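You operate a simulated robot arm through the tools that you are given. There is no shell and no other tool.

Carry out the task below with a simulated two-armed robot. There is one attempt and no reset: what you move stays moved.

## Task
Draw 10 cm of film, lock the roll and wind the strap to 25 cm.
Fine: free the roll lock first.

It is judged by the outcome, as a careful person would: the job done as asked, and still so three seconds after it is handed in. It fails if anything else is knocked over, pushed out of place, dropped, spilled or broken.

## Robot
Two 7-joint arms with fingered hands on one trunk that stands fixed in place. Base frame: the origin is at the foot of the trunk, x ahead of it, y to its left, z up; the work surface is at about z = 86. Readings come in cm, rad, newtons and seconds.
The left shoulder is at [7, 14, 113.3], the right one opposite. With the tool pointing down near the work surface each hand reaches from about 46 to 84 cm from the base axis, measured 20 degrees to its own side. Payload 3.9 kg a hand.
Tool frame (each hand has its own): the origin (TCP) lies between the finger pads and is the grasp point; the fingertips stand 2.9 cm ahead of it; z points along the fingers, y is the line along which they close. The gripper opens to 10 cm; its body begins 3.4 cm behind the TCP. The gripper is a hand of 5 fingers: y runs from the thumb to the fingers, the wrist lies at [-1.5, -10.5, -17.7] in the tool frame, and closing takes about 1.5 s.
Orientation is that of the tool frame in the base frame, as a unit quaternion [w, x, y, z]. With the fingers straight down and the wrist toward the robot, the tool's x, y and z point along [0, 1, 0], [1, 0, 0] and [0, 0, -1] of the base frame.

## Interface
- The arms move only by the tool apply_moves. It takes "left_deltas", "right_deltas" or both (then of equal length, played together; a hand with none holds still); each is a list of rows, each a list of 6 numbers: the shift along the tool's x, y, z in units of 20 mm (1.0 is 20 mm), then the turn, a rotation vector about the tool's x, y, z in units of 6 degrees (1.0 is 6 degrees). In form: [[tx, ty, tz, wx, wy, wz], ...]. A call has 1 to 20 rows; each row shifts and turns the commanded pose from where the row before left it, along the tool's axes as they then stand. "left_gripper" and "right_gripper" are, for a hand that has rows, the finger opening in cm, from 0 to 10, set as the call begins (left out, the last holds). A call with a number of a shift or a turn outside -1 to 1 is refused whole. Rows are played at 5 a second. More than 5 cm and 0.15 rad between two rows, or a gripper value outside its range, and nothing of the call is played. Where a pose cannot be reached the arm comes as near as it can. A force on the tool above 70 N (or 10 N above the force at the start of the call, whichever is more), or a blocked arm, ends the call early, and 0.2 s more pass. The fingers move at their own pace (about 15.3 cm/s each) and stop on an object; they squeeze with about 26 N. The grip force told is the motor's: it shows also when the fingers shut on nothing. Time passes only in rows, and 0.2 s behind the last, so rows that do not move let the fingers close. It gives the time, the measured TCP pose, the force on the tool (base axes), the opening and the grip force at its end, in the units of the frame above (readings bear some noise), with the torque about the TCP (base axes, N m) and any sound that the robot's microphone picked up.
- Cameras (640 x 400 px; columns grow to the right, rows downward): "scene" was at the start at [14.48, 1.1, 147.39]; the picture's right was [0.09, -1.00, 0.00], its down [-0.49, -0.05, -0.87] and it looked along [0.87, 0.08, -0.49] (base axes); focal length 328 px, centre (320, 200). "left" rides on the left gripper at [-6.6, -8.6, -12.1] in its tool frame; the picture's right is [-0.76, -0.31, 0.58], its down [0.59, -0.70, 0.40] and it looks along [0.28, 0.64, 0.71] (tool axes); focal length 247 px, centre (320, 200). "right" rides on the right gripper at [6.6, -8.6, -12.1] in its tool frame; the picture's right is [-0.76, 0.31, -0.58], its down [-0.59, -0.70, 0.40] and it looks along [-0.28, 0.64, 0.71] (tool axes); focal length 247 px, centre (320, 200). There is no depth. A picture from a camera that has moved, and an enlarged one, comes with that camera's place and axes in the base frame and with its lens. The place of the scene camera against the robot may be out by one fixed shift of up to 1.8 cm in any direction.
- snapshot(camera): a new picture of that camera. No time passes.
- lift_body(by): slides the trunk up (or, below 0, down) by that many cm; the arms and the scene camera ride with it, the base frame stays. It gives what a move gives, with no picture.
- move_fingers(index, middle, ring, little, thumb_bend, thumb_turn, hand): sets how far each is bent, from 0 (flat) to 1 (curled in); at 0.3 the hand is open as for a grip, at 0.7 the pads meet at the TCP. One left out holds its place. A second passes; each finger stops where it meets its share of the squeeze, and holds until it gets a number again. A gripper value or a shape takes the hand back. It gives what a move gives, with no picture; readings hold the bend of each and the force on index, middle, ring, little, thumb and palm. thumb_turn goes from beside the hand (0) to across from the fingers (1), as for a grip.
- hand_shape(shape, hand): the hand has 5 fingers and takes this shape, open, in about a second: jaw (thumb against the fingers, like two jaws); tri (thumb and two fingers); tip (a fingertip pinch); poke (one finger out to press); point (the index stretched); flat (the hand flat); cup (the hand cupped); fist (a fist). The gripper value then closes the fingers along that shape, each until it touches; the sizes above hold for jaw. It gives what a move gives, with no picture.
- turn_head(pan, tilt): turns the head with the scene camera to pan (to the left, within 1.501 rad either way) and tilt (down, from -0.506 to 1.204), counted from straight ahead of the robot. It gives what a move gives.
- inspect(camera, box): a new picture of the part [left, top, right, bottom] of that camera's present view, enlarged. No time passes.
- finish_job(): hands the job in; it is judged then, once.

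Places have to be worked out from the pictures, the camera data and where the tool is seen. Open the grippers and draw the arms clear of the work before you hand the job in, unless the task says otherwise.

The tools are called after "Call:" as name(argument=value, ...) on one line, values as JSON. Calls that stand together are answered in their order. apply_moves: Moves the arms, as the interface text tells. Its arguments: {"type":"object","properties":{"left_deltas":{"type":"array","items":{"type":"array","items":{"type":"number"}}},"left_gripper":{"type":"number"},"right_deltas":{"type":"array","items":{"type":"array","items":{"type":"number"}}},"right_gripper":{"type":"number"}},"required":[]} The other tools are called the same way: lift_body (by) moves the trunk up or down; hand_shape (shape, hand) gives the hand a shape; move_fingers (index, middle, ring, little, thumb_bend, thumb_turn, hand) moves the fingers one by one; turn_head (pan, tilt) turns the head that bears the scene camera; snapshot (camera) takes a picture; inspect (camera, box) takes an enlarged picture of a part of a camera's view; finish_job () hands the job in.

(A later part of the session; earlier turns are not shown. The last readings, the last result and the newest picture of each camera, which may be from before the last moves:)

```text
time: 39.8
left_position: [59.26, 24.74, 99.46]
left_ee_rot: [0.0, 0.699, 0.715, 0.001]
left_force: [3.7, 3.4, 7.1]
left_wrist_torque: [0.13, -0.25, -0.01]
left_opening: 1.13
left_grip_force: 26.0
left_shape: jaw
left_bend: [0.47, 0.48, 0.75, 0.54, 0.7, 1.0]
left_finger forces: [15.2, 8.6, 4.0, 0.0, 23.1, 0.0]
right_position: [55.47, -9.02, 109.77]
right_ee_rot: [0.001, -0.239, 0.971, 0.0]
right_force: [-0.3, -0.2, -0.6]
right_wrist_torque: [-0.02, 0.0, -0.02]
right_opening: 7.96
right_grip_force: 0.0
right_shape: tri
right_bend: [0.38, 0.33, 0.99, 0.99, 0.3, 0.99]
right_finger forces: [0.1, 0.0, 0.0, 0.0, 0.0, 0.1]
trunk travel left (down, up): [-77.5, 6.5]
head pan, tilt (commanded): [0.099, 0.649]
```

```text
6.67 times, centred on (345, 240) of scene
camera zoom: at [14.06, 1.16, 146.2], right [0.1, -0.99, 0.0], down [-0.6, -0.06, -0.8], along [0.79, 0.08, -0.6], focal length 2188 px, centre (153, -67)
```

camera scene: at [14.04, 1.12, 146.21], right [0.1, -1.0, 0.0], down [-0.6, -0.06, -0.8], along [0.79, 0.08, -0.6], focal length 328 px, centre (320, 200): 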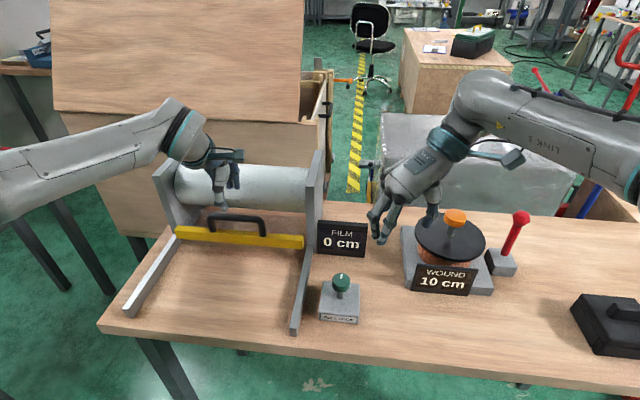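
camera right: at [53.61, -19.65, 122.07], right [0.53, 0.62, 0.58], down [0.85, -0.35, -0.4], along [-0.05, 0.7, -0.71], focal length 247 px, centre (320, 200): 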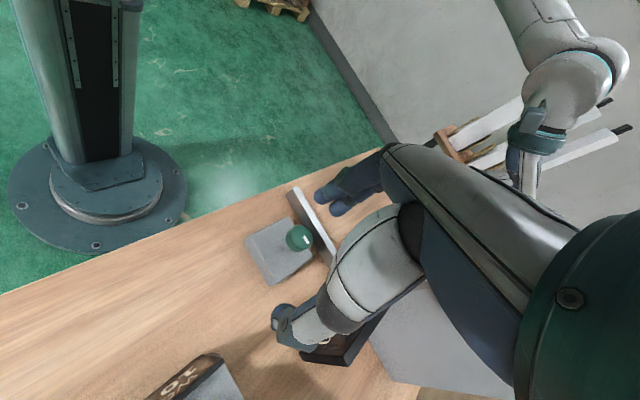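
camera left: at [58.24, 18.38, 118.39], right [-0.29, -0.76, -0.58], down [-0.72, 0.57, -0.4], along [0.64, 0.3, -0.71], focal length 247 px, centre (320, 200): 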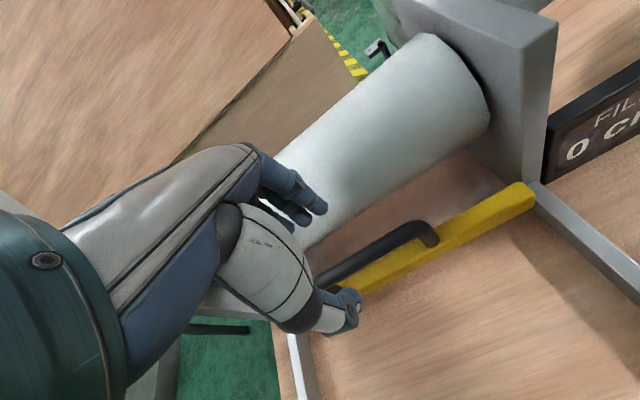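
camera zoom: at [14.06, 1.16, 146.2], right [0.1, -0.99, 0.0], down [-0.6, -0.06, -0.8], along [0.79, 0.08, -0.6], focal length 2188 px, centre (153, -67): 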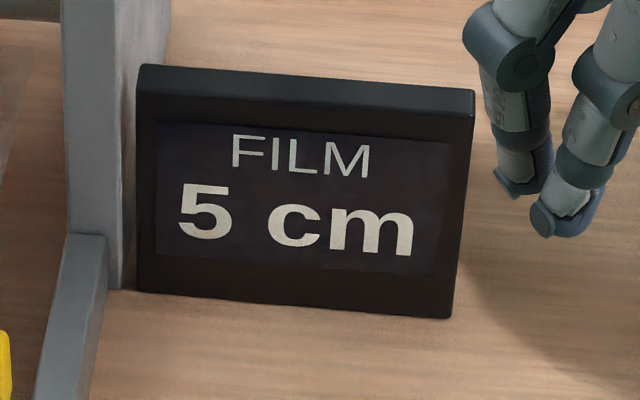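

Still 5 at about 7.55 cm. I creep on another 2 mm.

Call:
apply_moves(left_deltas=[[0.008, -0.1, 0, 0, 0, 0], [0, 0, 0, 0, 0, 0]])

Call:
inspect(camera="scene", box=[300, 210, 390, 270])

```text
time: 40.4
left_position: [59.17, 24.58, 99.49]
left_ee_rot: [0.0, 0.699, 0.715, 0.001]
left_force: [2.9, 6.5, 10.8]
left_wrist_torque: [0.22, -0.3, 0.02]
left_opening: 1.11
left_grip_force: 26.2
left_shape: jaw
left_bend: [0.47, 0.48, 0.75, 0.54, 0.7, 1.0]
left_finger forces: [15.5, 8.7, 4.2, 0.1, 23.9, 0.1]
right_position: [55.35, -8.8, 110.0]
right_ee_rot: [0.001, -0.239, 0.971, -0.001]
right_force: [-0.4, 0.0, -0.2]
right_wrist_torque: [0.03, -0.01, 0.02]
right_opening: 7.98
right_grip_force: 0.1
right_shape: tri
right_bend: [0.38, 0.33, 0.99, 0.99, 0.3, 0.99]
right_finger forces: [0.0, 0.1, 0.0, 0.0, 0.0, 0.0]
trunk travel left (down, up): [-77.5, 6.5]
head pan, tilt (commanded): [0.099, 0.649]
```

```text
6.67 times, centred on (345, 240) of scene
camera zoom: at [14.0, 1.21, 146.22], right [0.1, -0.99, 0.0], down [-0.6, -0.06, -0.8], along [0.79, 0.08, -0.6], focal length 2188 px, centre (153, -67)
```

zoom: 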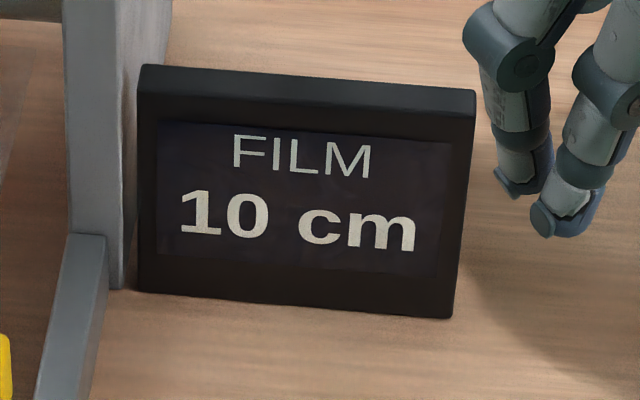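

The display flipped to 10 at TCP x ≈ 59.2, which fixes that point as 7.5 cm. I pull 2.4 cm more to reach 10 cm (x ≈ 56.75).

Call:
apply_moves(left_deltas=[[0.04, -0.2, 0, 0, 0, 0], [0.014, -0.2, 0, 0, 0, 0], [0.014, -0.2, 0, 0, 0, 0], [0.014, -0.2, 0, 0, 0, 0], [0.014, -0.2, 0, 0, 0, 0], [0.014, -0.21, 0, 0, 0, 0], [0, 0, 0, 0, 0, 0], [0, 0, 0, 0, 0, 0]])

Call:
snapshot(camera="scene")

Call:
snapshot(camera="left")

```text
time: 42.2
left_position: [56.61, 24.81, 99.15]
left_ee_rot: [0.001, 0.699, 0.716, 0.001]
left_force: [3.3, 2.1, 14.2]
left_wrist_torque: [0.15, -0.29, -0.05]
left_opening: 1.13
left_grip_force: 25.6
left_shape: jaw
left_bend: [0.46, 0.48, 0.75, 0.54, 0.7, 1.0]
left_finger forces: [15.6, 8.9, 4.3, 0.0, 25.0, 0.1]
right_position: [55.38, -8.99, 109.93]
right_ee_rot: [0.001, -0.238, 0.971, 0.0]
right_force: [0.1, 0.8, -0.5]
right_wrist_torque: [0.01, -0.03, -0.01]
right_opening: 7.96
right_grip_force: 0.1
right_shape: tri
right_bend: [0.38, 0.33, 0.99, 0.99, 0.3, 0.99]
right_finger forces: [0.0, 0.0, 0.1, 0.1, 0.0, 0.0]
trunk travel left (down, up): [-77.5, 6.5]
head pan, tilt (commanded): [0.099, 0.649]
```

```text
taken
camera scene: at [13.95, 1.08, 146.22], right [0.1, -1.0, 0.0], down [-0.6, -0.06, -0.8], along [0.79, 0.08, -0.6], focal length 328 px, centre (320, 200)
```

scene: 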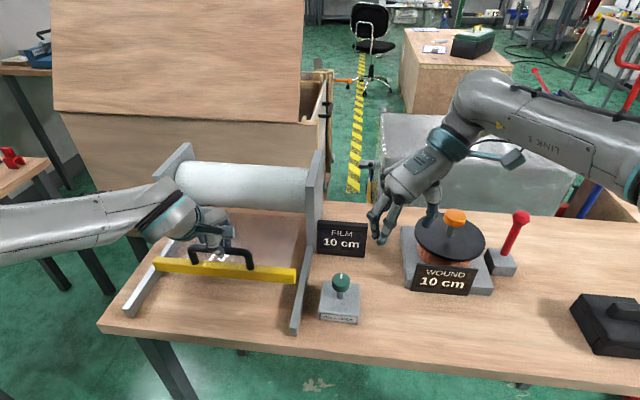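

```text
taken
camera left: at [48.17, 17.93, 111.45], right [-0.29, -0.76, -0.58], down [-0.72, 0.57, -0.4], along [0.64, 0.3, -0.71], focal length 247 px, centre (320, 200)
```

left: 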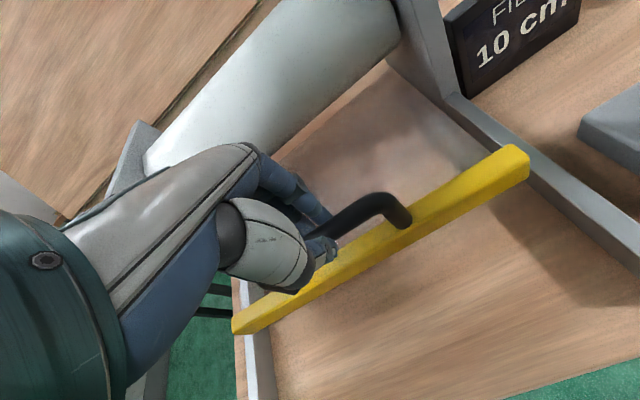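

The bar is now at x ≈ 56.6, i.e. 10.0–10.1 cm, and the display shows 10. I keep holding the handle with the left hand while the right hand returns over the lock knob, whose axis the side forces suggest is at (55.25, 0.95).

Call:
apply_moves(right_deltas=[[-0.448, 0.888, 0, 0, 0, 0], [-0.448, 0.888, 0.3, 0, 0, 0], [-0.448, 0.888, 0.5, 0, 0, 0], [-0.448, 0.888, 0.6, 0, 0, 0], [-0.448, 0.888, 0.7, 0, 0, 0], [0, 0, 0.8, 0, 0, 0], [0, 0, 0.8, 0, 0, 0], [0, 0, 0, 0, 0, 0]], right_gripper=7)

Call:
snapshot(camera="right")

Call:
inspect(camera="scene", box=[270, 200, 430, 330])

```text
time: 44.0
left_position: [56.69, 24.82, 99.31]
left_ee_rot: [0.001, 0.699, 0.716, 0.001]
left_force: [2.6, 2.3, 14.7]
left_wrist_torque: [0.13, -0.3, -0.09]
left_opening: 1.14
left_grip_force: 26.0
left_shape: jaw
left_bend: [0.46, 0.48, 0.75, 0.54, 0.7, 1.0]
left_finger forces: [15.3, 8.9, 4.4, 0.0, 25.3, 0.0]
right_position: [55.12, 1.15, 102.66]
right_ee_rot: [0.001, -0.239, 0.971, 0.0]
right_force: [-0.1, -0.7, -0.5]
right_wrist_torque: [-0.06, 0.04, 0.01]
right_opening: 7.03
right_grip_force: 0.1
right_shape: tri
right_bend: [0.41, 0.35, 0.99, 0.99, 0.3, 0.99]
right_finger forces: [0.0, 0.1, 0.0, 0.0, 0.0, 0.0]
trunk travel left (down, up): [-77.5, 6.5]
head pan, tilt (commanded): [0.099, 0.649]
```

```text
taken
camera right: at [53.31, -9.56, 114.82], right [0.53, 0.62, 0.58], down [0.85, -0.35, -0.4], along [-0.04, 0.7, -0.71], focal length 247 px, centre (320, 200)
```

right: 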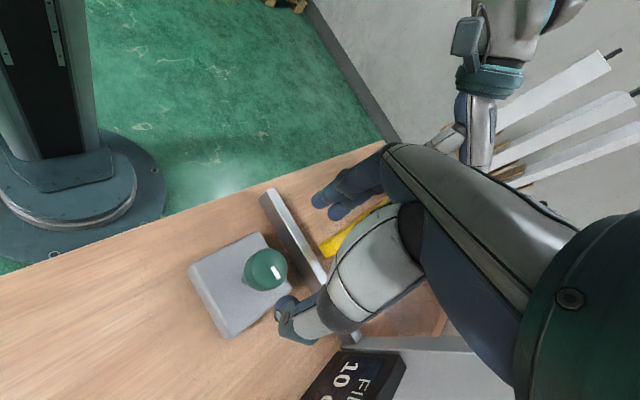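

```text
3.08 times, centred on (350, 265) of scene
camera zoom: at [13.94, 1.08, 146.22], right [0.1, -1.0, 0.0], down [-0.6, -0.06, -0.8], along [0.79, 0.08, -0.6], focal length 1010 px, centre (228, 0)
```

zoom: 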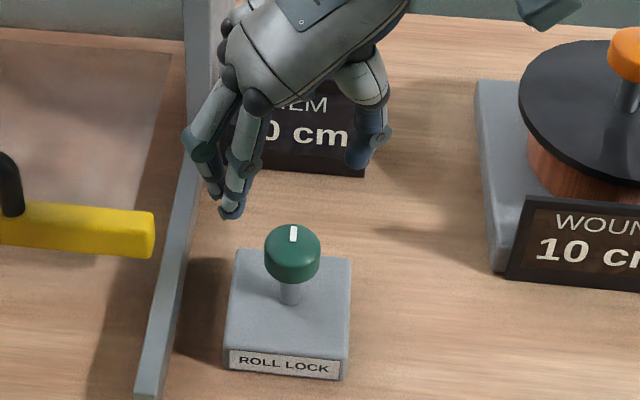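

Combining views from both yaw angles puts the knob axis at (55.2, 0.93). I correct by 2 mm and lower to z ≈ 94.2 around the knob.

Call:
apply_moves(right_deltas=[[0.01, -0.1, 0.8, 0, 0, 0], [0, 0, 0.9, 0, 0, 0], [0, 0, 0.9, 0, 0, 0], [0, 0, 0.9, 0, 0, 0], [0, 0, 0.7, 0, 0, 0], [0, 0, 0, 0, 0, 0]])

Call:
inspect(camera="right", box=[180, 150, 420, 350])

Call:
inspect(camera="scene", box=[270, 200, 430, 330])

```text
time: 45.4
left_position: [56.56, 24.82, 99.3]
left_ee_rot: [0.0, 0.699, 0.715, 0.0]
left_force: [1.8, 1.5, 13.7]
left_wrist_torque: [0.13, -0.28, -0.07]
left_opening: 1.14
left_grip_force: 26.2
left_shape: jaw
left_bend: [0.46, 0.48, 0.75, 0.54, 0.7, 1.0]
left_finger forces: [15.3, 8.8, 4.3, 0.0, 25.5, 0.0]
right_position: [55.15, 1.01, 94.26]
right_ee_rot: [0.001, -0.239, 0.971, 0.001]
right_force: [0.0, -0.7, -0.7]
right_wrist_torque: [0.0, -0.01, 0.01]
right_opening: 7.03
right_grip_force: 0.0
right_shape: tri
right_bend: [0.41, 0.35, 0.99, 0.99, 0.3, 0.99]
right_finger forces: [0.0, 0.0, 0.1, 0.0, 0.0, 0.0]
trunk travel left (down, up): [-77.5, 6.5]
head pan, tilt (commanded): [0.099, 0.649]
```

```text
2.00 times, centred on (300, 250) of right
camera zoom: at [53.35, -9.71, 106.47], right [0.53, 0.62, 0.58], down [0.85, -0.35, -0.4], along [-0.04, 0.7, -0.71], focal length 494 px, centre (360, 100)
```

zoom: 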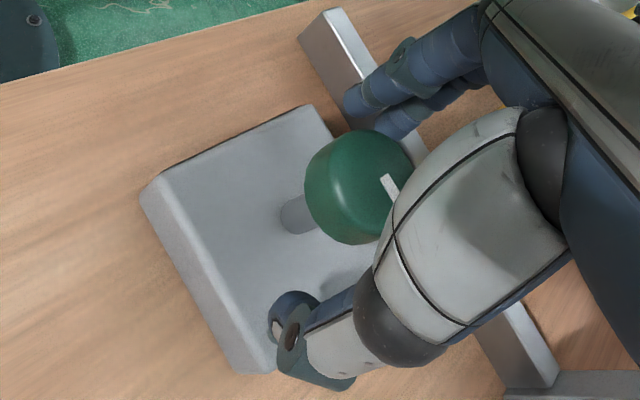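

```text
3.08 times, centred on (350, 265) of scene
camera zoom: at [13.93, 1.08, 146.22], right [0.1, -1.0, 0.0], down [-0.6, -0.06, -0.8], along [0.79, 0.08, -0.6], focal length 1010 px, centre (228, 0)
```

zoom: 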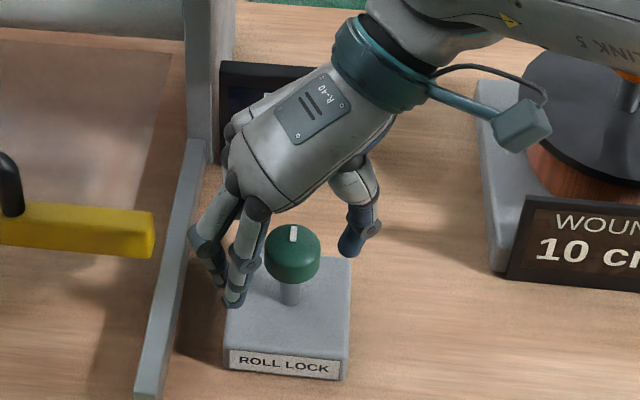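

The knob lies neatly between thumb and fingers. I close on it.

Call:
apply_moves(right_deltas=[[0, 0, 0, 0, 0, 0], [0, 0, 0, 0, 0, 0], [0, 0, 0, 0, 0, 0], [0, 0, 0, 0, 0, 0], [0, 0, 0, 0, 0, 0], [0, 0, 0, 0, 0, 0], [0, 0, 0, 0, 0, 0], [0, 0, 0, 0, 0, 0]], right_gripper=0)

Call:
inspect(camera="scene", box=[270, 200, 430, 330])

Call:
inspect(camera="right", box=[180, 150, 420, 350])

```text
time: 47.2
left_position: [56.7, 24.65, 99.24]
left_ee_rot: [0.001, 0.699, 0.715, 0.0]
left_force: [-3.8, 1.8, 18.9]
left_wrist_torque: [0.12, -0.2, -0.08]
left_opening: 1.17
left_grip_force: 26.0
left_shape: jaw
left_bend: [0.47, 0.48, 0.75, 0.54, 0.7, 1.0]
left_finger forces: [13.8, 8.3, 4.2, 0.0, 30.1, 0.0]
right_position: [55.19, 0.98, 94.16]
right_ee_rot: [0.0, -0.239, 0.971, -0.001]
right_force: [-0.4, 2.1, -19.2]
right_wrist_torque: [0.07, 0.06, -0.08]
right_opening: 2.36
right_grip_force: 26.4
right_shape: tri
right_bend: [0.75, 0.6, 1.0, 1.0, 0.48, 1.0]
right_finger forces: [14.0, 12.2, 0.0, 0.0, 24.8, 0.0]
trunk travel left (down, up): [-77.5, 6.5]
head pan, tilt (commanded): [0.099, 0.649]
```

```text
3.08 times, centred on (350, 265) of scene
camera zoom: at [13.99, 1.09, 146.21], right [0.1, -1.0, 0.0], down [-0.6, -0.06, -0.8], along [0.79, 0.08, -0.6], focal length 1010 px, centre (228, 0)
```

zoom: 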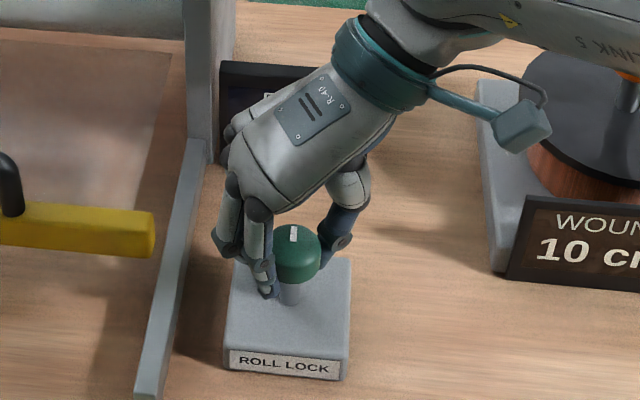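

```text
2.00 times, centred on (300, 250) of right
camera zoom: at [53.38, -9.71, 106.41], right [0.53, 0.62, 0.58], down [0.85, -0.35, -0.4], along [-0.05, 0.7, -0.71], focal length 494 px, centre (360, 100)
```

zoom: 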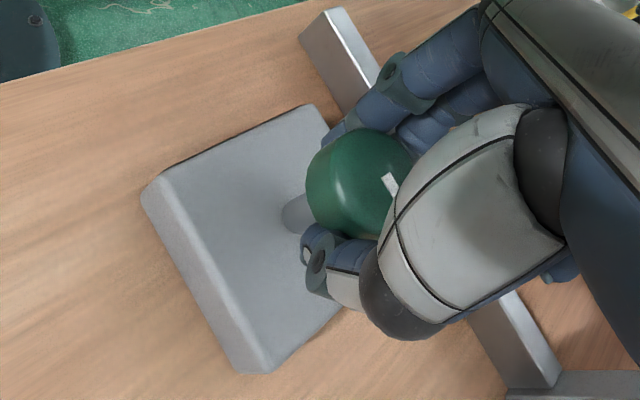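

Good grip (14/12/25 N). I ease down 1.5 mm to relieve the vertical force and turn clockwise 48 degrees.

Call:
apply_moves(right_deltas=[[0, 0, 0.08, 0, 0, 0.5], [0, 0, 0, 0, 0, 0.8], [0, 0, 0, 0, 0, 0.8], [0, 0, 0, 0, 0, 0.8], [0, 0, 0, 0, 0, 0.8], [0, 0, 0, 0, 0, 0.8], [0, 0, 0, 0, 0, 0.8], [0, 0, 0, 0, 0, 0.8], [0, 0, 0, 0, 0, 0.8], [0, 0, 0, 0, 0, 0.8], [0, 0, 0, 0, 0, 0]])

Call:
inspect(camera="scene", box=[270, 200, 430, 330])

Call:
inspect(camera="right", box=[180, 150, 420, 350])

```text
time: 49.6
left_position: [56.57, 24.79, 99.31]
left_ee_rot: [0.001, 0.699, 0.715, 0.001]
left_force: [0.3, 5.3, 14.1]
left_wrist_torque: [0.2, -0.21, -0.02]
left_opening: 1.17
left_grip_force: 25.8
left_shape: jaw
left_bend: [0.46, 0.48, 0.75, 0.54, 0.7, 1.0]
left_finger forces: [14.8, 8.9, 4.2, 0.0, 26.9, 0.0]
right_position: [55.24, 0.96, 94.06]
right_ee_rot: [0.0, 0.162, 0.987, 0.0]
right_force: [-3.6, -6.5, -9.9]
right_wrist_torque: [-0.06, 0.07, 0.06]
right_opening: 2.37
right_grip_force: 26.0
right_shape: tri
right_bend: [0.75, 0.61, 1.0, 1.0, 0.48, 1.0]
right_finger forces: [12.9, 10.5, 0.0, 0.1, 25.6, 0.0]
trunk travel left (down, up): [-77.5, 6.5]
head pan, tilt (commanded): [0.099, 0.649]
```

```text
3.08 times, centred on (350, 265) of scene
camera zoom: at [13.95, 1.02, 146.21], right [0.1, -1.0, 0.0], down [-0.6, -0.06, -0.8], along [0.79, 0.08, -0.6], focal length 1010 px, centre (228, 0)
```

zoom: 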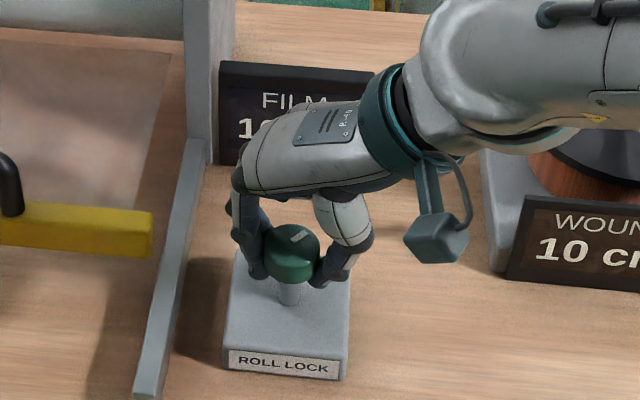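

```text
2.00 times, centred on (300, 250) of right
camera zoom: at [46.3, -5.16, 106.3], right [0.81, 0.05, 0.58], down [0.33, -0.85, -0.4], along [0.47, 0.52, -0.71], focal length 494 px, centre (360, 100)
```

zoom: 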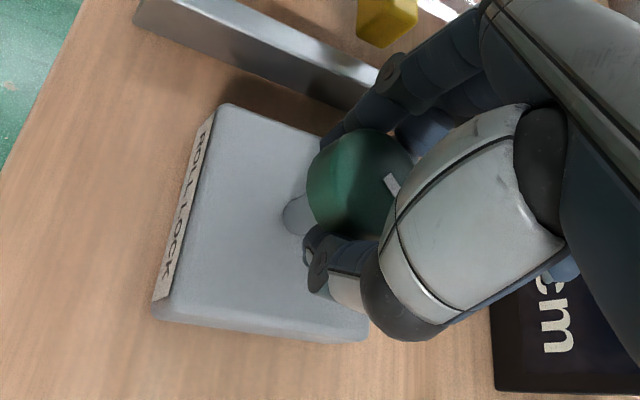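

Turning well with low side force. I turn the remaining 50 degrees back to the original position.

Call:
apply_moves(right_deltas=[[0, 0, 0, 0, 0, 0.8], [0, 0, 0, 0, 0, 0.8], [0, 0, 0, 0, 0, 0.8], [0, 0, 0, 0, 0, 0.8], [0, 0, 0, 0, 0, 0.8], [0, 0, 0, 0, 0, 0.8], [0, 0, 0, 0, 0, 0.8], [0, 0, 0, 0, 0, 0.8], [0, 0, 0, 0, 0, 0.8], [0, 0, 0, 0, 0, 0.8], [0, 0, 0, 0, 0, 0.4], [0, 0, 0, 0, 0, 0]])

Call:
inspect(camera="scene", box=[270, 200, 430, 330])

Call:
inspect(camera="right", box=[180, 150, 420, 350])

```text
time: 52.2
left_position: [56.65, 24.7, 99.23]
left_ee_rot: [0.0, 0.699, 0.715, 0.001]
left_force: [-1.0, 4.4, 13.6]
left_wrist_torque: [0.15, -0.21, 0.0]
left_opening: 1.17
left_grip_force: 25.6
left_shape: jaw
left_bend: [0.47, 0.48, 0.75, 0.54, 0.7, 1.0]
left_finger forces: [14.4, 8.4, 3.8, 0.0, 28.0, 0.1]
right_position: [55.23, 1.0, 94.05]
right_ee_rot: [0.0, 0.567, 0.824, 0.001]
right_force: [-2.0, -4.9, -12.0]
right_wrist_torque: [-0.01, 0.07, 0.05]
right_opening: 2.37
right_grip_force: 26.5
right_shape: tri
right_bend: [0.75, 0.61, 1.0, 1.0, 0.47, 1.0]
right_finger forces: [13.4, 12.8, 0.0, 0.0, 25.5, 0.1]
trunk travel left (down, up): [-77.5, 6.5]
head pan, tilt (commanded): [0.099, 0.649]
```

```text
3.08 times, centred on (350, 265) of scene
camera zoom: at [13.98, 1.03, 146.21], right [0.1, -0.99, 0.0], down [-0.6, -0.06, -0.8], along [0.79, 0.08, -0.6], focal length 1010 px, centre (228, 0)
```

zoom: 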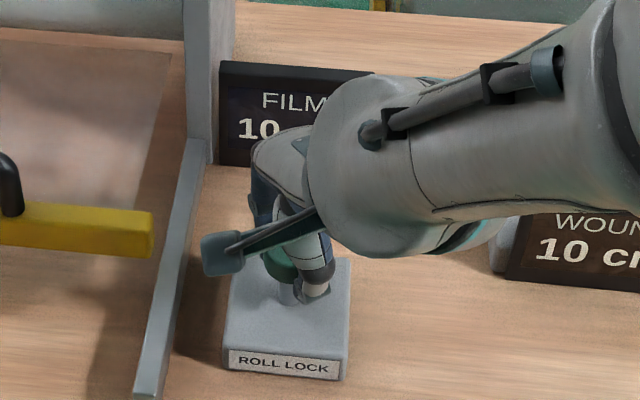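

```text
2.00 times, centred on (300, 250) of right
camera zoom: at [44.86, 3.92, 106.27], right [0.56, -0.6, 0.58], down [-0.45, -0.8, -0.4], along [0.7, -0.03, -0.71], focal length 494 px, centre (360, 100)
```

zoom: 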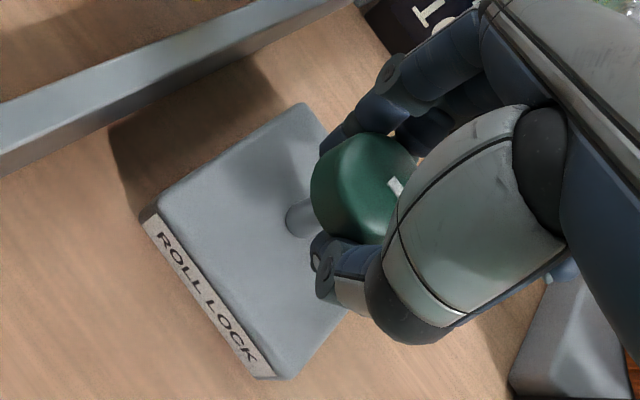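

Back near the original angle with no stop felt yet (torque 0.05). I probe 5 degrees further to seat it against its end.

Call:
apply_moves(right_deltas=[[0, 0, 0, 0, 0, 0.4], [0, 0, 0, 0, 0, 0.4], [0, 0, 0, 0, 0, 0]])

Call:
inspect(camera="right", box=[180, 150, 420, 350])

```text
time: 53.0
left_position: [56.64, 24.88, 99.27]
left_ee_rot: [0.001, 0.7, 0.715, 0.0]
left_force: [-2.6, 1.0, 16.2]
left_wrist_torque: [0.08, -0.19, -0.09]
left_opening: 1.15
left_grip_force: 25.7
left_shape: jaw
left_bend: [0.47, 0.48, 0.75, 0.54, 0.7, 1.0]
left_finger forces: [14.0, 8.3, 4.0, 0.1, 29.1, 0.1]
right_position: [55.12, 0.96, 94.15]
right_ee_rot: [-0.004, 0.604, 0.797, 0.003]
right_force: [-5.3, 4.0, -23.9]
right_wrist_torque: [0.13, 0.03, 0.23]
right_opening: 2.32
right_grip_force: 25.8
right_shape: tri
right_bend: [0.75, 0.61, 1.0, 1.0, 0.47, 1.0]
right_finger forces: [14.4, 11.4, 0.1, 0.1, 28.2, 0.1]
trunk travel left (down, up): [-77.5, 6.5]
head pan, tilt (commanded): [0.099, 0.649]
```

```text
2.00 times, centred on (300, 250) of right
camera zoom: at [45.24, 4.69, 106.41], right [0.5, -0.65, 0.57], down [-0.52, -0.75, -0.4], along [0.69, -0.09, -0.72], focal length 494 px, centre (360, 100)
```

zoom: 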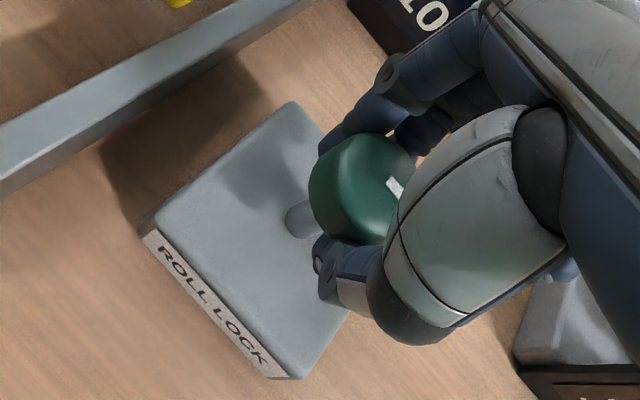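

Torque rose to 0.23 N m, so the knob is at its end. I open the right hand, rise and check the mark, with the left hand still holding the bar.

Call:
apply_moves(right_deltas=[[0, 0, 0.05, 0, 0, -0.3], [0, 0, 0, 0, 0, 0], [0, 0, 0, 0, 0, 0], [0, 0, 0, 0, 0, 0], [0, 0, 0, 0, 0, 0], [0, 0, -0.5, 0, 0, 0], [0, 0, -0.8, 0, 0, -0.5], [0, 0, -0.9, 0, 0, -0.5], [0, 0, -0.9, 0, 0, 0], [0, 0, -0.9, 0, 0, 0], [0, 0, 0, 0, 0, 0]], right_gripper=7)

Call:
inspect(camera="right", box=[160, 120, 420, 350])

Call:
inspect(camera="scene", box=[270, 200, 430, 330])

```text
time: 55.4
left_position: [56.51, 24.69, 99.35]
left_ee_rot: [0.0, 0.699, 0.715, 0.001]
left_force: [1.2, 2.0, 13.0]
left_wrist_torque: [0.07, -0.24, -0.09]
left_opening: 1.19
left_grip_force: 26.0
left_shape: jaw
left_bend: [0.46, 0.48, 0.75, 0.54, 0.7, 1.0]
left_finger forces: [15.1, 8.8, 4.1, 0.1, 25.9, 0.0]
right_position: [55.0, 0.91, 102.06]
right_ee_rot: [0.0, 0.544, 0.839, 0.0]
right_force: [-0.6, 0.4, -0.2]
right_wrist_torque: [0.03, -0.01, 0.0]
right_opening: 6.98
right_grip_force: 0.0
right_shape: tri
right_bend: [0.41, 0.36, 0.99, 0.99, 0.3, 0.99]
right_finger forces: [0.0, 0.0, 0.1, 0.0, 0.0, 0.0]
trunk travel left (down, up): [-77.5, 6.5]
head pan, tilt (commanded): [0.099, 0.649]
```

```text
1.74 times, centred on (290, 235) of right
camera zoom: at [44.53, 3.34, 114.2], right [0.59, -0.57, 0.58], down [-0.4, -0.82, -0.4], along [0.7, 0.0, -0.71], focal length 430 px, centre (372, 139)
```

zoom: 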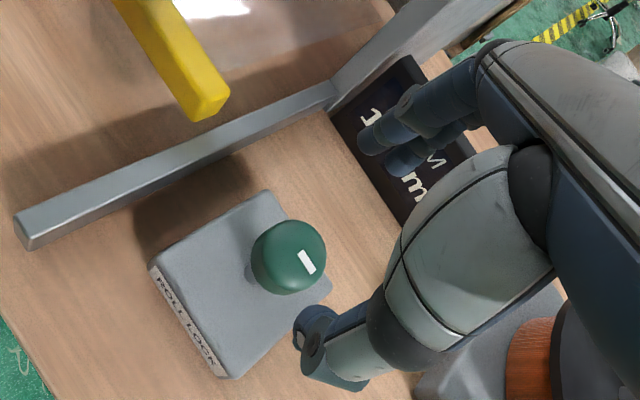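

```text
3.08 times, centred on (350, 265) of scene
camera zoom: at [13.94, 1.08, 146.22], right [0.1, -1.0, 0.0], down [-0.6, -0.06, -0.8], along [0.79, 0.08, -0.6], focal length 1010 px, centre (228, 0)
```

zoom: 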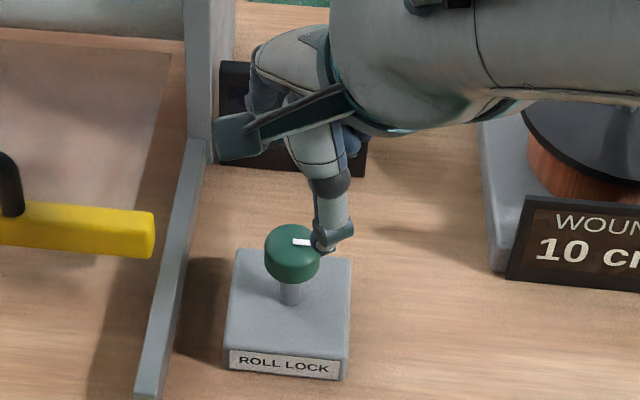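

The mark again points to the right as at the start. I test the lock with a 2 mm gentle tug on the handle and then return.

Call:
apply_moves(left_deltas=[[0, -0.1, 0, 0, 0, 0], [0, 0, 0, 0, 0, 0]])

Call:
apply_moves(left_deltas=[[0, 0.1, 0, 0, 0, 0], [0, 0, 0, 0, 0, 0]])

```text
time: 56.0
left_position: [56.55, 24.79, 99.27]
left_ee_rot: [0.001, 0.699, 0.715, 0.001]
left_force: [7.5, 0.5, 10.4]
left_wrist_torque: [0.08, -0.39, -0.13]
left_opening: 1.19
left_grip_force: 26.4
left_shape: jaw
left_bend: [0.46, 0.47, 0.75, 0.54, 0.7, 1.0]
left_finger forces: [16.3, 9.9, 4.3, 0.0, 21.9, 0.0]
right_position: [55.09, 0.85, 101.74]
right_ee_rot: [0.001, 0.545, 0.839, 0.001]
right_force: [0.3, 0.3, 0.1]
right_wrist_torque: [-0.01, 0.0, 0.02]
right_opening: 6.95
right_grip_force: 0.0
right_shape: tri
right_bend: [0.41, 0.36, 0.99, 0.99, 0.3, 0.99]
right_finger forces: [0.0, 0.1, 0.0, 0.0, 0.0, 0.0]
trunk travel left (down, up): [-77.5, 6.5]
head pan, tilt (commanded): [0.099, 0.649]
```

```text
time: 56.6
left_position: [56.54, 24.8, 99.4]
left_ee_rot: [0.0, 0.7, 0.715, 0.0]
left_force: [0.6, 0.1, 8.8]
left_wrist_torque: [0.01, -0.19, -0.1]
left_opening: 1.18
left_grip_force: 25.7
left_shape: jaw
left_bend: [0.46, 0.47, 0.75, 0.54, 0.7, 1.0]
left_finger forces: [14.3, 8.1, 3.4, 0.1, 24.5, 0.0]
right_position: [55.06, 0.85, 102.02]
right_ee_rot: [0.0, 0.544, 0.839, 0.001]
right_force: [-0.2, 0.4, 0.1]
right_wrist_torque: [-0.02, -0.01, 0.02]
right_opening: 6.95
right_grip_force: 0.1
right_shape: tri
right_bend: [0.41, 0.36, 0.99, 0.99, 0.3, 0.99]
right_finger forces: [0.0, 0.0, 0.1, 0.0, 0.1, 0.0]
trunk travel left (down, up): [-77.5, 6.5]
head pan, tilt (commanded): [0.099, 0.649]
```

The tug met resistance without motion, so the roll is locked. I open the left hand, rise straight up from the handle, and check the display.

Call:
apply_moves(left_deltas=[[0, 0, 0, 0, 0, 0], [0, 0, 0, 0, 0, 0], [0, 0, 0, 0, 0, 0], [0, 0, 0, 0, 0, 0], [0, 0, 0, 0, 0, 0], [0, 0, -0.4, 0, 0, 0], [0, 0, -0.8, 0, 0, 0], [0, 0, -1, 0, 0, 0], [0, 0, -1, 0, 0, 0], [0, 0, -1, 0, 0, 0], [0, 0, -1, 0, 0, 0], [0, 0, -1, 0, 0, 0], [0, 0, 0, 0, 0, 0]], left_gripper=8)

Call:
snapshot(camera="left")

Call:
snapshot(camera="scene")

```text
time: 59.4
left_position: [56.87, 24.83, 111.68]
left_ee_rot: [0.0, 0.699, 0.715, 0.0]
left_force: [-0.7, 0.1, 0.6]
left_wrist_torque: [-0.01, 0.03, 0.01]
left_opening: 7.98
left_grip_force: 0.0
left_shape: jaw
left_bend: [0.38, 0.33, 0.25, 0.37, 0.3, 0.99]
left_finger forces: [0.0, 0.0, 0.0, 0.0, 0.1, 0.0]
right_position: [55.13, 0.87, 101.86]
right_ee_rot: [0.001, 0.545, 0.839, 0.001]
right_force: [0.2, 0.1, 0.6]
right_wrist_torque: [-0.03, -0.02, -0.01]
right_opening: 6.98
right_grip_force: 0.1
right_shape: tri
right_bend: [0.41, 0.36, 0.99, 0.99, 0.3, 0.99]
right_finger forces: [0.1, 0.0, 0.1, 0.1, 0.0, 0.2]
trunk travel left (down, up): [-77.5, 6.5]
head pan, tilt (commanded): [0.099, 0.649]
```

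```text
taken
camera left: at [48.46, 17.99, 123.73], right [-0.29, -0.76, -0.58], down [-0.72, 0.57, -0.4], along [0.64, 0.3, -0.71], focal length 247 px, centre (320, 200)
```

left: 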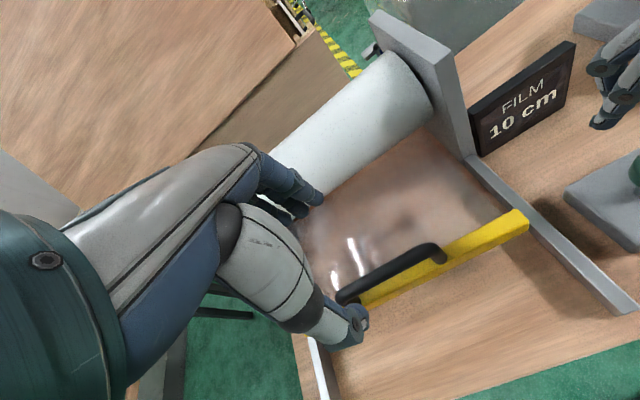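

```text
taken
camera scene: at [14.12, 1.14, 146.2], right [0.1, -1.0, 0.0], down [-0.6, -0.06, -0.8], along [0.79, 0.08, -0.6], focal length 328 px, centre (320, 200)
```

scene: 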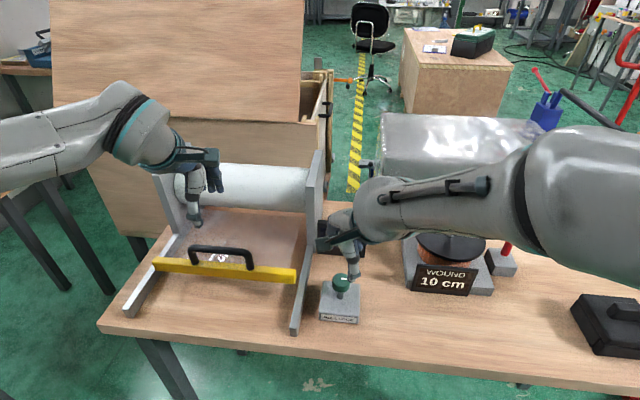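

Film stays at 10 cm. Now the winder: I raise the right hand and move it over toward the winder for a close view of the disc, orange knob and red lever.

Call:
apply_moves(right_deltas=[[0, 0, -1, 0, 0, 0], [0, 0, -1, 0, 0, 0], [0, 0, -1, 0, 0, 0], [0, 0, -1, 0, 0, 0], [0, 0, -1, 0, 0, 0], [-0.9, -0.35, -1, 0, 0, 0], [-0.9, -0.35, -1, 0, 0, 0], [-0.9, -0.35, -1, 0, 0, 0], [-0.9, -0.35, -0.5, 0, 0, 0], [-0.9, -0.35, 0, 0, 0, 0], [-0.9, -0.35, 0, 0, 0, 0], [-0.9, -0.35, 0, 0, 0, 0], [-0.9, -0.35, 0, 0, 0, 0], [0, 0, 0, 0, 0, 0]])

Call:
snapshot(camera="right")

Call:
snapshot(camera="scene")

```text
time: 62.4
left_position: [56.85, 24.86, 111.49]
left_ee_rot: [-0.001, 0.699, 0.716, -0.001]
left_force: [-0.3, -0.4, -0.1]
left_wrist_torque: [0.02, 0.01, 0.03]
left_opening: 7.97
left_grip_force: 0.1
left_shape: jaw
left_bend: [0.38, 0.33, 0.25, 0.37, 0.3, 0.99]
left_finger forces: [0.0, 0.0, 0.1, 0.0, 0.0, 0.1]
right_position: [56.27, -14.4, 118.9]
right_ee_rot: [0.002, 0.544, 0.839, -0.001]
right_force: [-0.7, -0.4, -0.1]
right_wrist_torque: [-0.02, 0.0, -0.02]
right_opening: 6.98
right_grip_force: 0.0
right_shape: tri
right_bend: [0.41, 0.36, 0.99, 0.99, 0.3, 0.99]
right_finger forces: [0.0, 0.0, 0.0, 0.1, 0.1, 0.1]
trunk travel left (down, up): [-77.5, 6.5]
head pan, tilt (commanded): [0.099, 0.649]
```

```text
taken
camera right: at [45.78, -11.87, 131.08], right [0.59, -0.57, 0.58], down [-0.4, -0.82, -0.4], along [0.7, 0.0, -0.71], focal length 247 px, centre (320, 200)
```

right: 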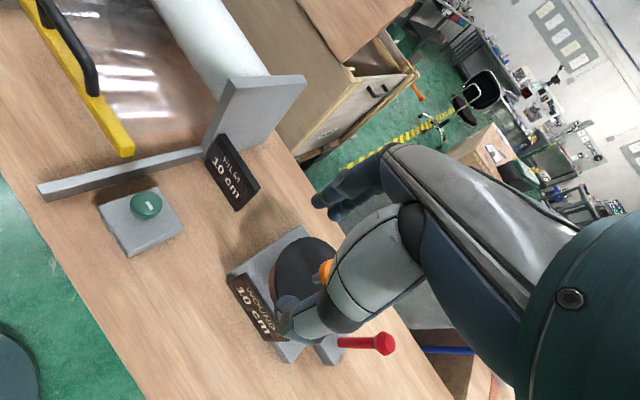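

```text
taken
camera scene: at [14.1, 1.2, 146.2], right [0.1, -0.99, 0.0], down [-0.6, -0.06, -0.8], along [0.79, 0.08, -0.6], focal length 328 px, centre (320, 200)
```

scene: 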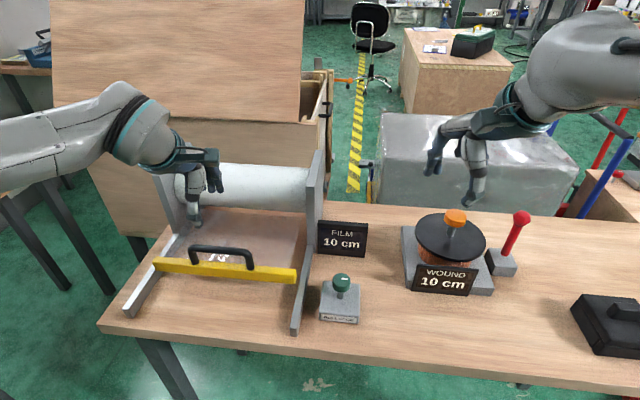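

Call:
inspect(camera="scene", box=[390, 195, 550, 305])

Call:
inspect(camera="right", box=[200, 200, 420, 380])

```text
3.64 times, centred on (470, 250) of scene
camera zoom: at [14.1, 1.2, 146.2], right [0.1, -0.99, 0.0], down [-0.6, -0.06, -0.8], along [0.79, 0.08, -0.6], focal length 1194 px, centre (-226, 18)
```

zoom: 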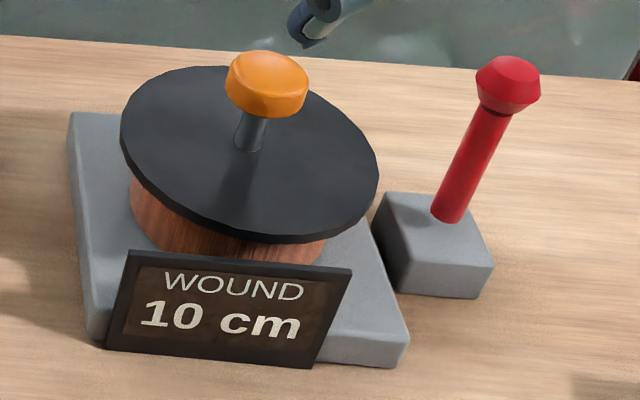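

```text
2.22 times, centred on (310, 290) of right
camera zoom: at [45.78, -11.87, 131.08], right [0.59, -0.57, 0.58], down [-0.4, -0.82, -0.4], along [0.7, 0.0, -0.71], focal length 549 px, centre (342, 0)
```

zoom: 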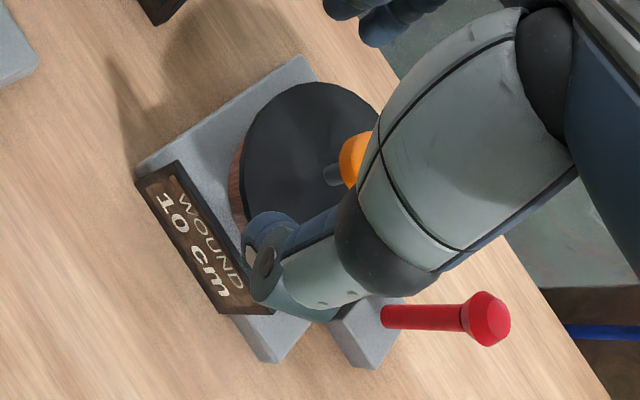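

The orange knob sits on the centre of the disc; triangulation puts its top at about (69.4, −22.4, 100.2), with the disc near z = 94. I move the right hand above it at z ≈ 110 and yaw to about 50 degrees.

Call:
apply_moves(right_deltas=[[-0.79, 0.54, 0.4, 0, 0, 0], [-0.79, 0.54, 0.4, 0, 0, 0], [-0.79, 0.54, 0.4, 0, 0, 0], [-0.79, 0.54, 0.4, 0, 0, 0], [-0.79, 0.54, 0.4, 0, 0, 0], [-0.79, 0.54, 0.5, 0, 0, 0], [-0.79, 0.54, 0.5, 0, 0, 0], [-0.79, 0.54, 0.5, 0, 0, 0], [0, 0, 0, 0, 0, -0.9], [0, 0, 0, 0, 0, -0.9], [0, 0, 0, 0, 0, -0.9], [0, 0, 0, 0, 0, -0.9], [0, 0, 0, 0, 0, -0.7], [0, 0, 0, 0, 0, 0]], right_gripper=8)

Call:
snapshot(camera="right")

Call:
turn_head(pan=-0.2, tilt=0.65)

Call:
snapshot(camera="scene")

```text
time: 65.4
left_position: [56.74, 24.87, 111.66]
left_ee_rot: [0.0, 0.699, 0.715, 0.0]
left_force: [-1.1, 0.3, -0.3]
left_wrist_torque: [0.0, 0.05, -0.02]
left_opening: 7.96
left_grip_force: 0.2
left_shape: jaw
left_bend: [0.38, 0.33, 0.25, 0.37, 0.3, 0.99]
left_finger forces: [0.0, 0.1, 0.0, 0.0, 0.1, 0.0]
right_position: [69.03, -22.46, 112.02]
right_ee_rot: [0.001, 0.343, 0.939, 0.001]
right_force: [0.1, -0.9, -0.2]
right_wrist_torque: [0.01, -0.03, 0.03]
right_opening: 7.98
right_grip_force: 0.1
right_shape: tri
right_bend: [0.38, 0.33, 0.99, 0.99, 0.3, 0.99]
right_finger forces: [0.0, 0.0, 0.0, 0.1, 0.0, 0.0]
trunk travel left (down, up): [-77.5, 6.5]
head pan, tilt (commanded): [0.099, 0.649]
```

```text
taken
camera right: at [58.51, -24.82, 124.14], right [0.78, -0.25, 0.58], down [0.0, -0.92, -0.4], along [0.63, 0.31, -0.71], focal length 247 px, centre (320, 200)
```

right: 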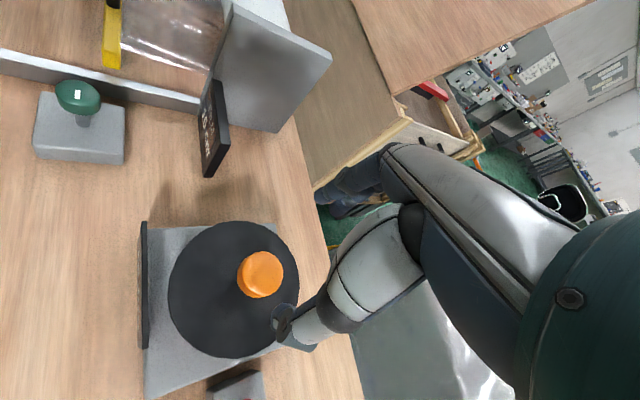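

```text
time: 66.2
left_position: [56.88, 24.79, 111.52]
left_ee_rot: [0.001, 0.699, 0.715, 0.0]
left_force: [0.1, -0.5, -1.0]
left_wrist_torque: [0.0, -0.01, -0.04]
left_opening: 8.01
left_grip_force: 0.0
left_shape: jaw
left_bend: [0.38, 0.33, 0.25, 0.37, 0.3, 0.99]
left_finger forces: [0.1, 0.0, 0.0, 0.0, 0.1, 0.0]
right_position: [68.97, -22.37, 111.92]
right_ee_rot: [0.0, 0.344, 0.939, 0.0]
right_force: [-0.1, 0.3, -0.8]
right_wrist_torque: [0.02, 0.02, 0.0]
right_opening: 7.97
right_grip_force: 0.1
right_shape: tri
right_bend: [0.38, 0.33, 0.99, 0.99, 0.3, 0.99]
right_finger forces: [0.1, 0.1, 0.0, 0.1, 0.1, 0.0]
trunk travel left (down, up): [-77.5, 6.5]
head pan, tilt (commanded): [-0.201, 0.649]
```

```text
taken
camera scene: at [13.97, -1.46, 146.2], right [-0.2, -0.98, 0.0], down [-0.59, 0.12, -0.8], along [0.78, -0.16, -0.6], focal length 328 px, centre (320, 200)
```

scene: 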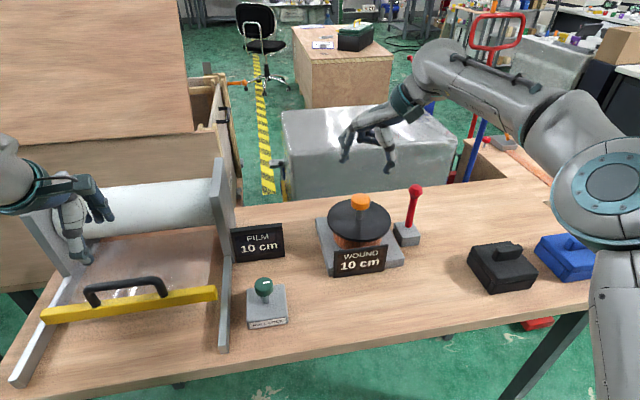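

The knob is almost directly below the TCP (estimate 69.1, −22.4). I lower to about z = 103.5 and look.

Call:
apply_moves(right_deltas=[[0, 0, 0.9, 0, 0, 0], [0, 0, 0.9, 0, 0, 0], [0, 0, 0.9, 0, 0, 0], [0, 0, 0.9, 0, 0, 0], [0, 0, 0.6, 0, 0, 0], [0, 0, 0, 0, 0, 0]])

Call:
inspect(camera="right", box=[140, 150, 420, 380])

Call:
inspect(camera="scene", box=[300, 140, 440, 290])

```text
time: 67.6
left_position: [56.94, 24.82, 111.58]
left_ee_rot: [0.0, 0.699, 0.715, 0.0]
left_force: [0.1, 1.1, 0.2]
left_wrist_torque: [-0.01, 0.02, -0.01]
left_opening: 8.0
left_grip_force: 0.1
left_shape: jaw
left_bend: [0.38, 0.33, 0.25, 0.37, 0.3, 0.99]
left_finger forces: [0.1, 0.0, 0.0, 0.1, 0.0, 0.0]
right_position: [68.96, -22.4, 103.47]
right_ee_rot: [-0.001, 0.344, 0.939, 0.001]
right_force: [-0.5, -0.1, 0.4]
right_wrist_torque: [-0.04, 0.01, 0.0]
right_opening: 7.96
right_grip_force: 0.0
right_shape: tri
right_bend: [0.38, 0.33, 0.99, 0.99, 0.3, 0.99]
right_finger forces: [0.0, 0.1, 0.0, 0.0, 0.0, 0.1]
trunk travel left (down, up): [-77.5, 6.5]
head pan, tilt (commanded): [-0.201, 0.649]
```

```text
1.74 times, centred on (280, 265) of right
camera zoom: at [58.53, -24.81, 115.52], right [0.78, -0.25, 0.58], down [0.0, -0.92, -0.4], along [0.63, 0.31, -0.71], focal length 430 px, centre (390, 87)
```

zoom: 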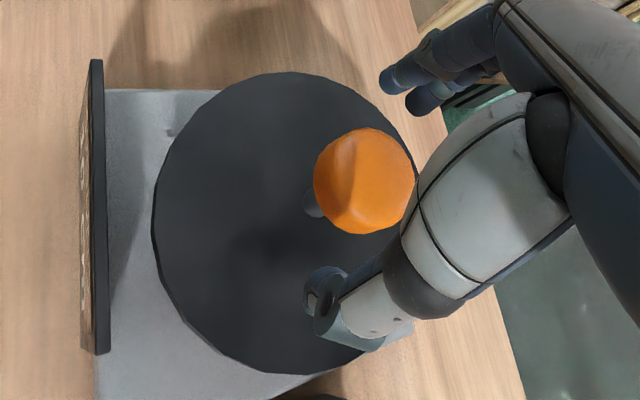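

```text
2.67 times, centred on (370, 215) of scene
camera zoom: at [13.95, -1.46, 146.2], right [-0.2, -0.98, 0.0], down [-0.59, 0.12, -0.8], along [0.78, -0.16, -0.6], focal length 875 px, centre (187, 160)
```

zoom: 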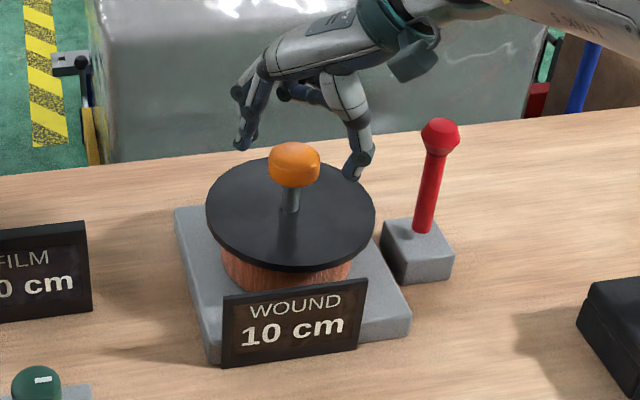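

The knob is centred between thumb and fingertips. I lower 2.5 cm to TCP z ≈ 101 and close on it.

Call:
apply_moves(right_deltas=[[0, 0, 0.6, 0, 0, 0], [0, 0, 0.63, 0, 0, 0], [0, 0, 0, 0, 0, 0]])

Call:
apply_moves(right_deltas=[[0, 0, 0, 0, 0, 0], [0, 0, 0, 0, 0, 0], [0, 0, 0, 0, 0, 0], [0, 0, 0, 0, 0, 0], [0, 0, 0, 0, 0, 0], [0, 0, 0, 0, 0, 0], [0, 0, 0, 0, 0, 0], [0, 0, 0, 0, 0, 0]], right_gripper=0)

Call:
inspect(camera="right", box=[140, 150, 420, 380])

Call:
inspect(camera="scene", box=[300, 140, 440, 290])

```text
time: 68.4
left_position: [56.9, 24.81, 111.49]
left_ee_rot: [0.0, 0.699, 0.715, -0.001]
left_force: [0.1, -1.0, -0.6]
left_wrist_torque: [0.0, 0.01, 0.01]
left_opening: 7.99
left_grip_force: 0.1
left_shape: jaw
left_bend: [0.38, 0.33, 0.25, 0.37, 0.3, 0.99]
left_finger forces: [0.0, 0.0, 0.0, 0.0, 0.1, 0.0]
right_position: [68.98, -22.27, 101.0]
right_ee_rot: [0.002, 0.343, 0.939, 0.0]
right_force: [-0.1, 0.5, -0.2]
right_wrist_torque: [0.0, -0.03, -0.02]
right_opening: 7.97
right_grip_force: 0.1
right_shape: tri
right_bend: [0.38, 0.33, 0.99, 0.99, 0.3, 0.99]
right_finger forces: [0.0, 0.0, 0.0, 0.0, 0.1, 0.0]
trunk travel left (down, up): [-77.5, 6.5]
head pan, tilt (commanded): [-0.201, 0.649]
```

```text
time: 70.2
left_position: [56.91, 24.87, 111.53]
left_ee_rot: [0.001, 0.699, 0.715, 0.0]
left_force: [-0.7, -0.7, -0.4]
left_wrist_torque: [-0.02, 0.0, 0.01]
left_opening: 7.96
left_grip_force: 0.0
left_shape: jaw
left_bend: [0.38, 0.33, 0.25, 0.37, 0.3, 0.99]
left_finger forces: [0.0, 0.0, 0.1, 0.1, 0.0, 0.0]
right_position: [69.04, -22.29, 100.92]
right_ee_rot: [0.0, 0.343, 0.939, -0.001]
right_force: [-4.1, 2.4, -9.3]
right_wrist_torque: [0.1, 0.06, 0.1]
right_opening: 3.37
right_grip_force: 26.3
right_shape: tri
right_bend: [0.76, 0.47, 1.0, 1.0, 0.45, 1.0]
right_finger forces: [11.8, 11.2, 0.1, 0.0, 23.8, 0.0]
trunk travel left (down, up): [-77.5, 6.5]
head pan, tilt (commanded): [-0.201, 0.649]
```

```text
1.74 times, centred on (280, 265) of right
camera zoom: at [58.54, -24.68, 113.13], right [0.78, -0.25, 0.58], down [0.0, -0.92, -0.4], along [0.63, 0.31, -0.71], focal length 430 px, centre (390, 87)
```

zoom: 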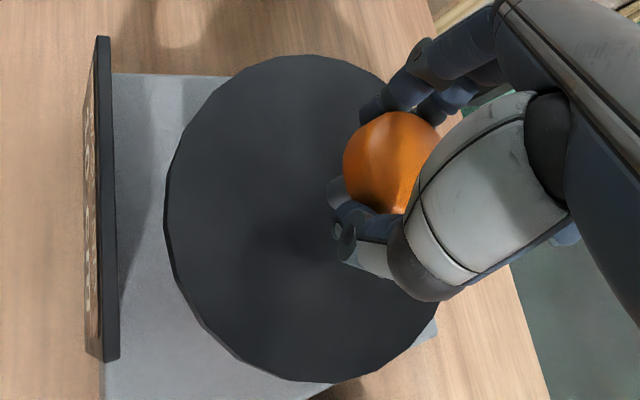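

```text
2.67 times, centred on (370, 215) of scene
camera zoom: at [14.04, -1.46, 146.19], right [-0.2, -0.98, 0.0], down [-0.59, 0.12, -0.8], along [0.78, -0.16, -0.61], focal length 875 px, centre (187, 160)
```

zoom: 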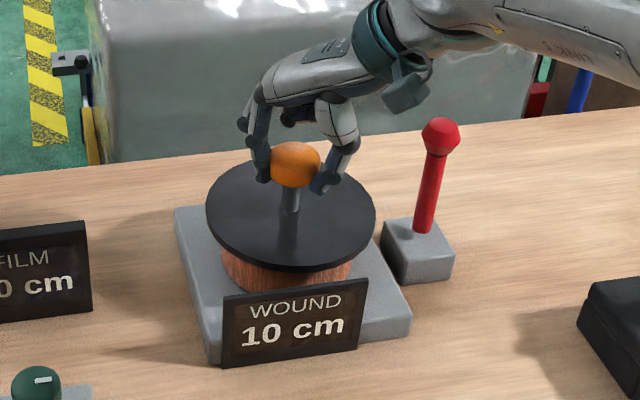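

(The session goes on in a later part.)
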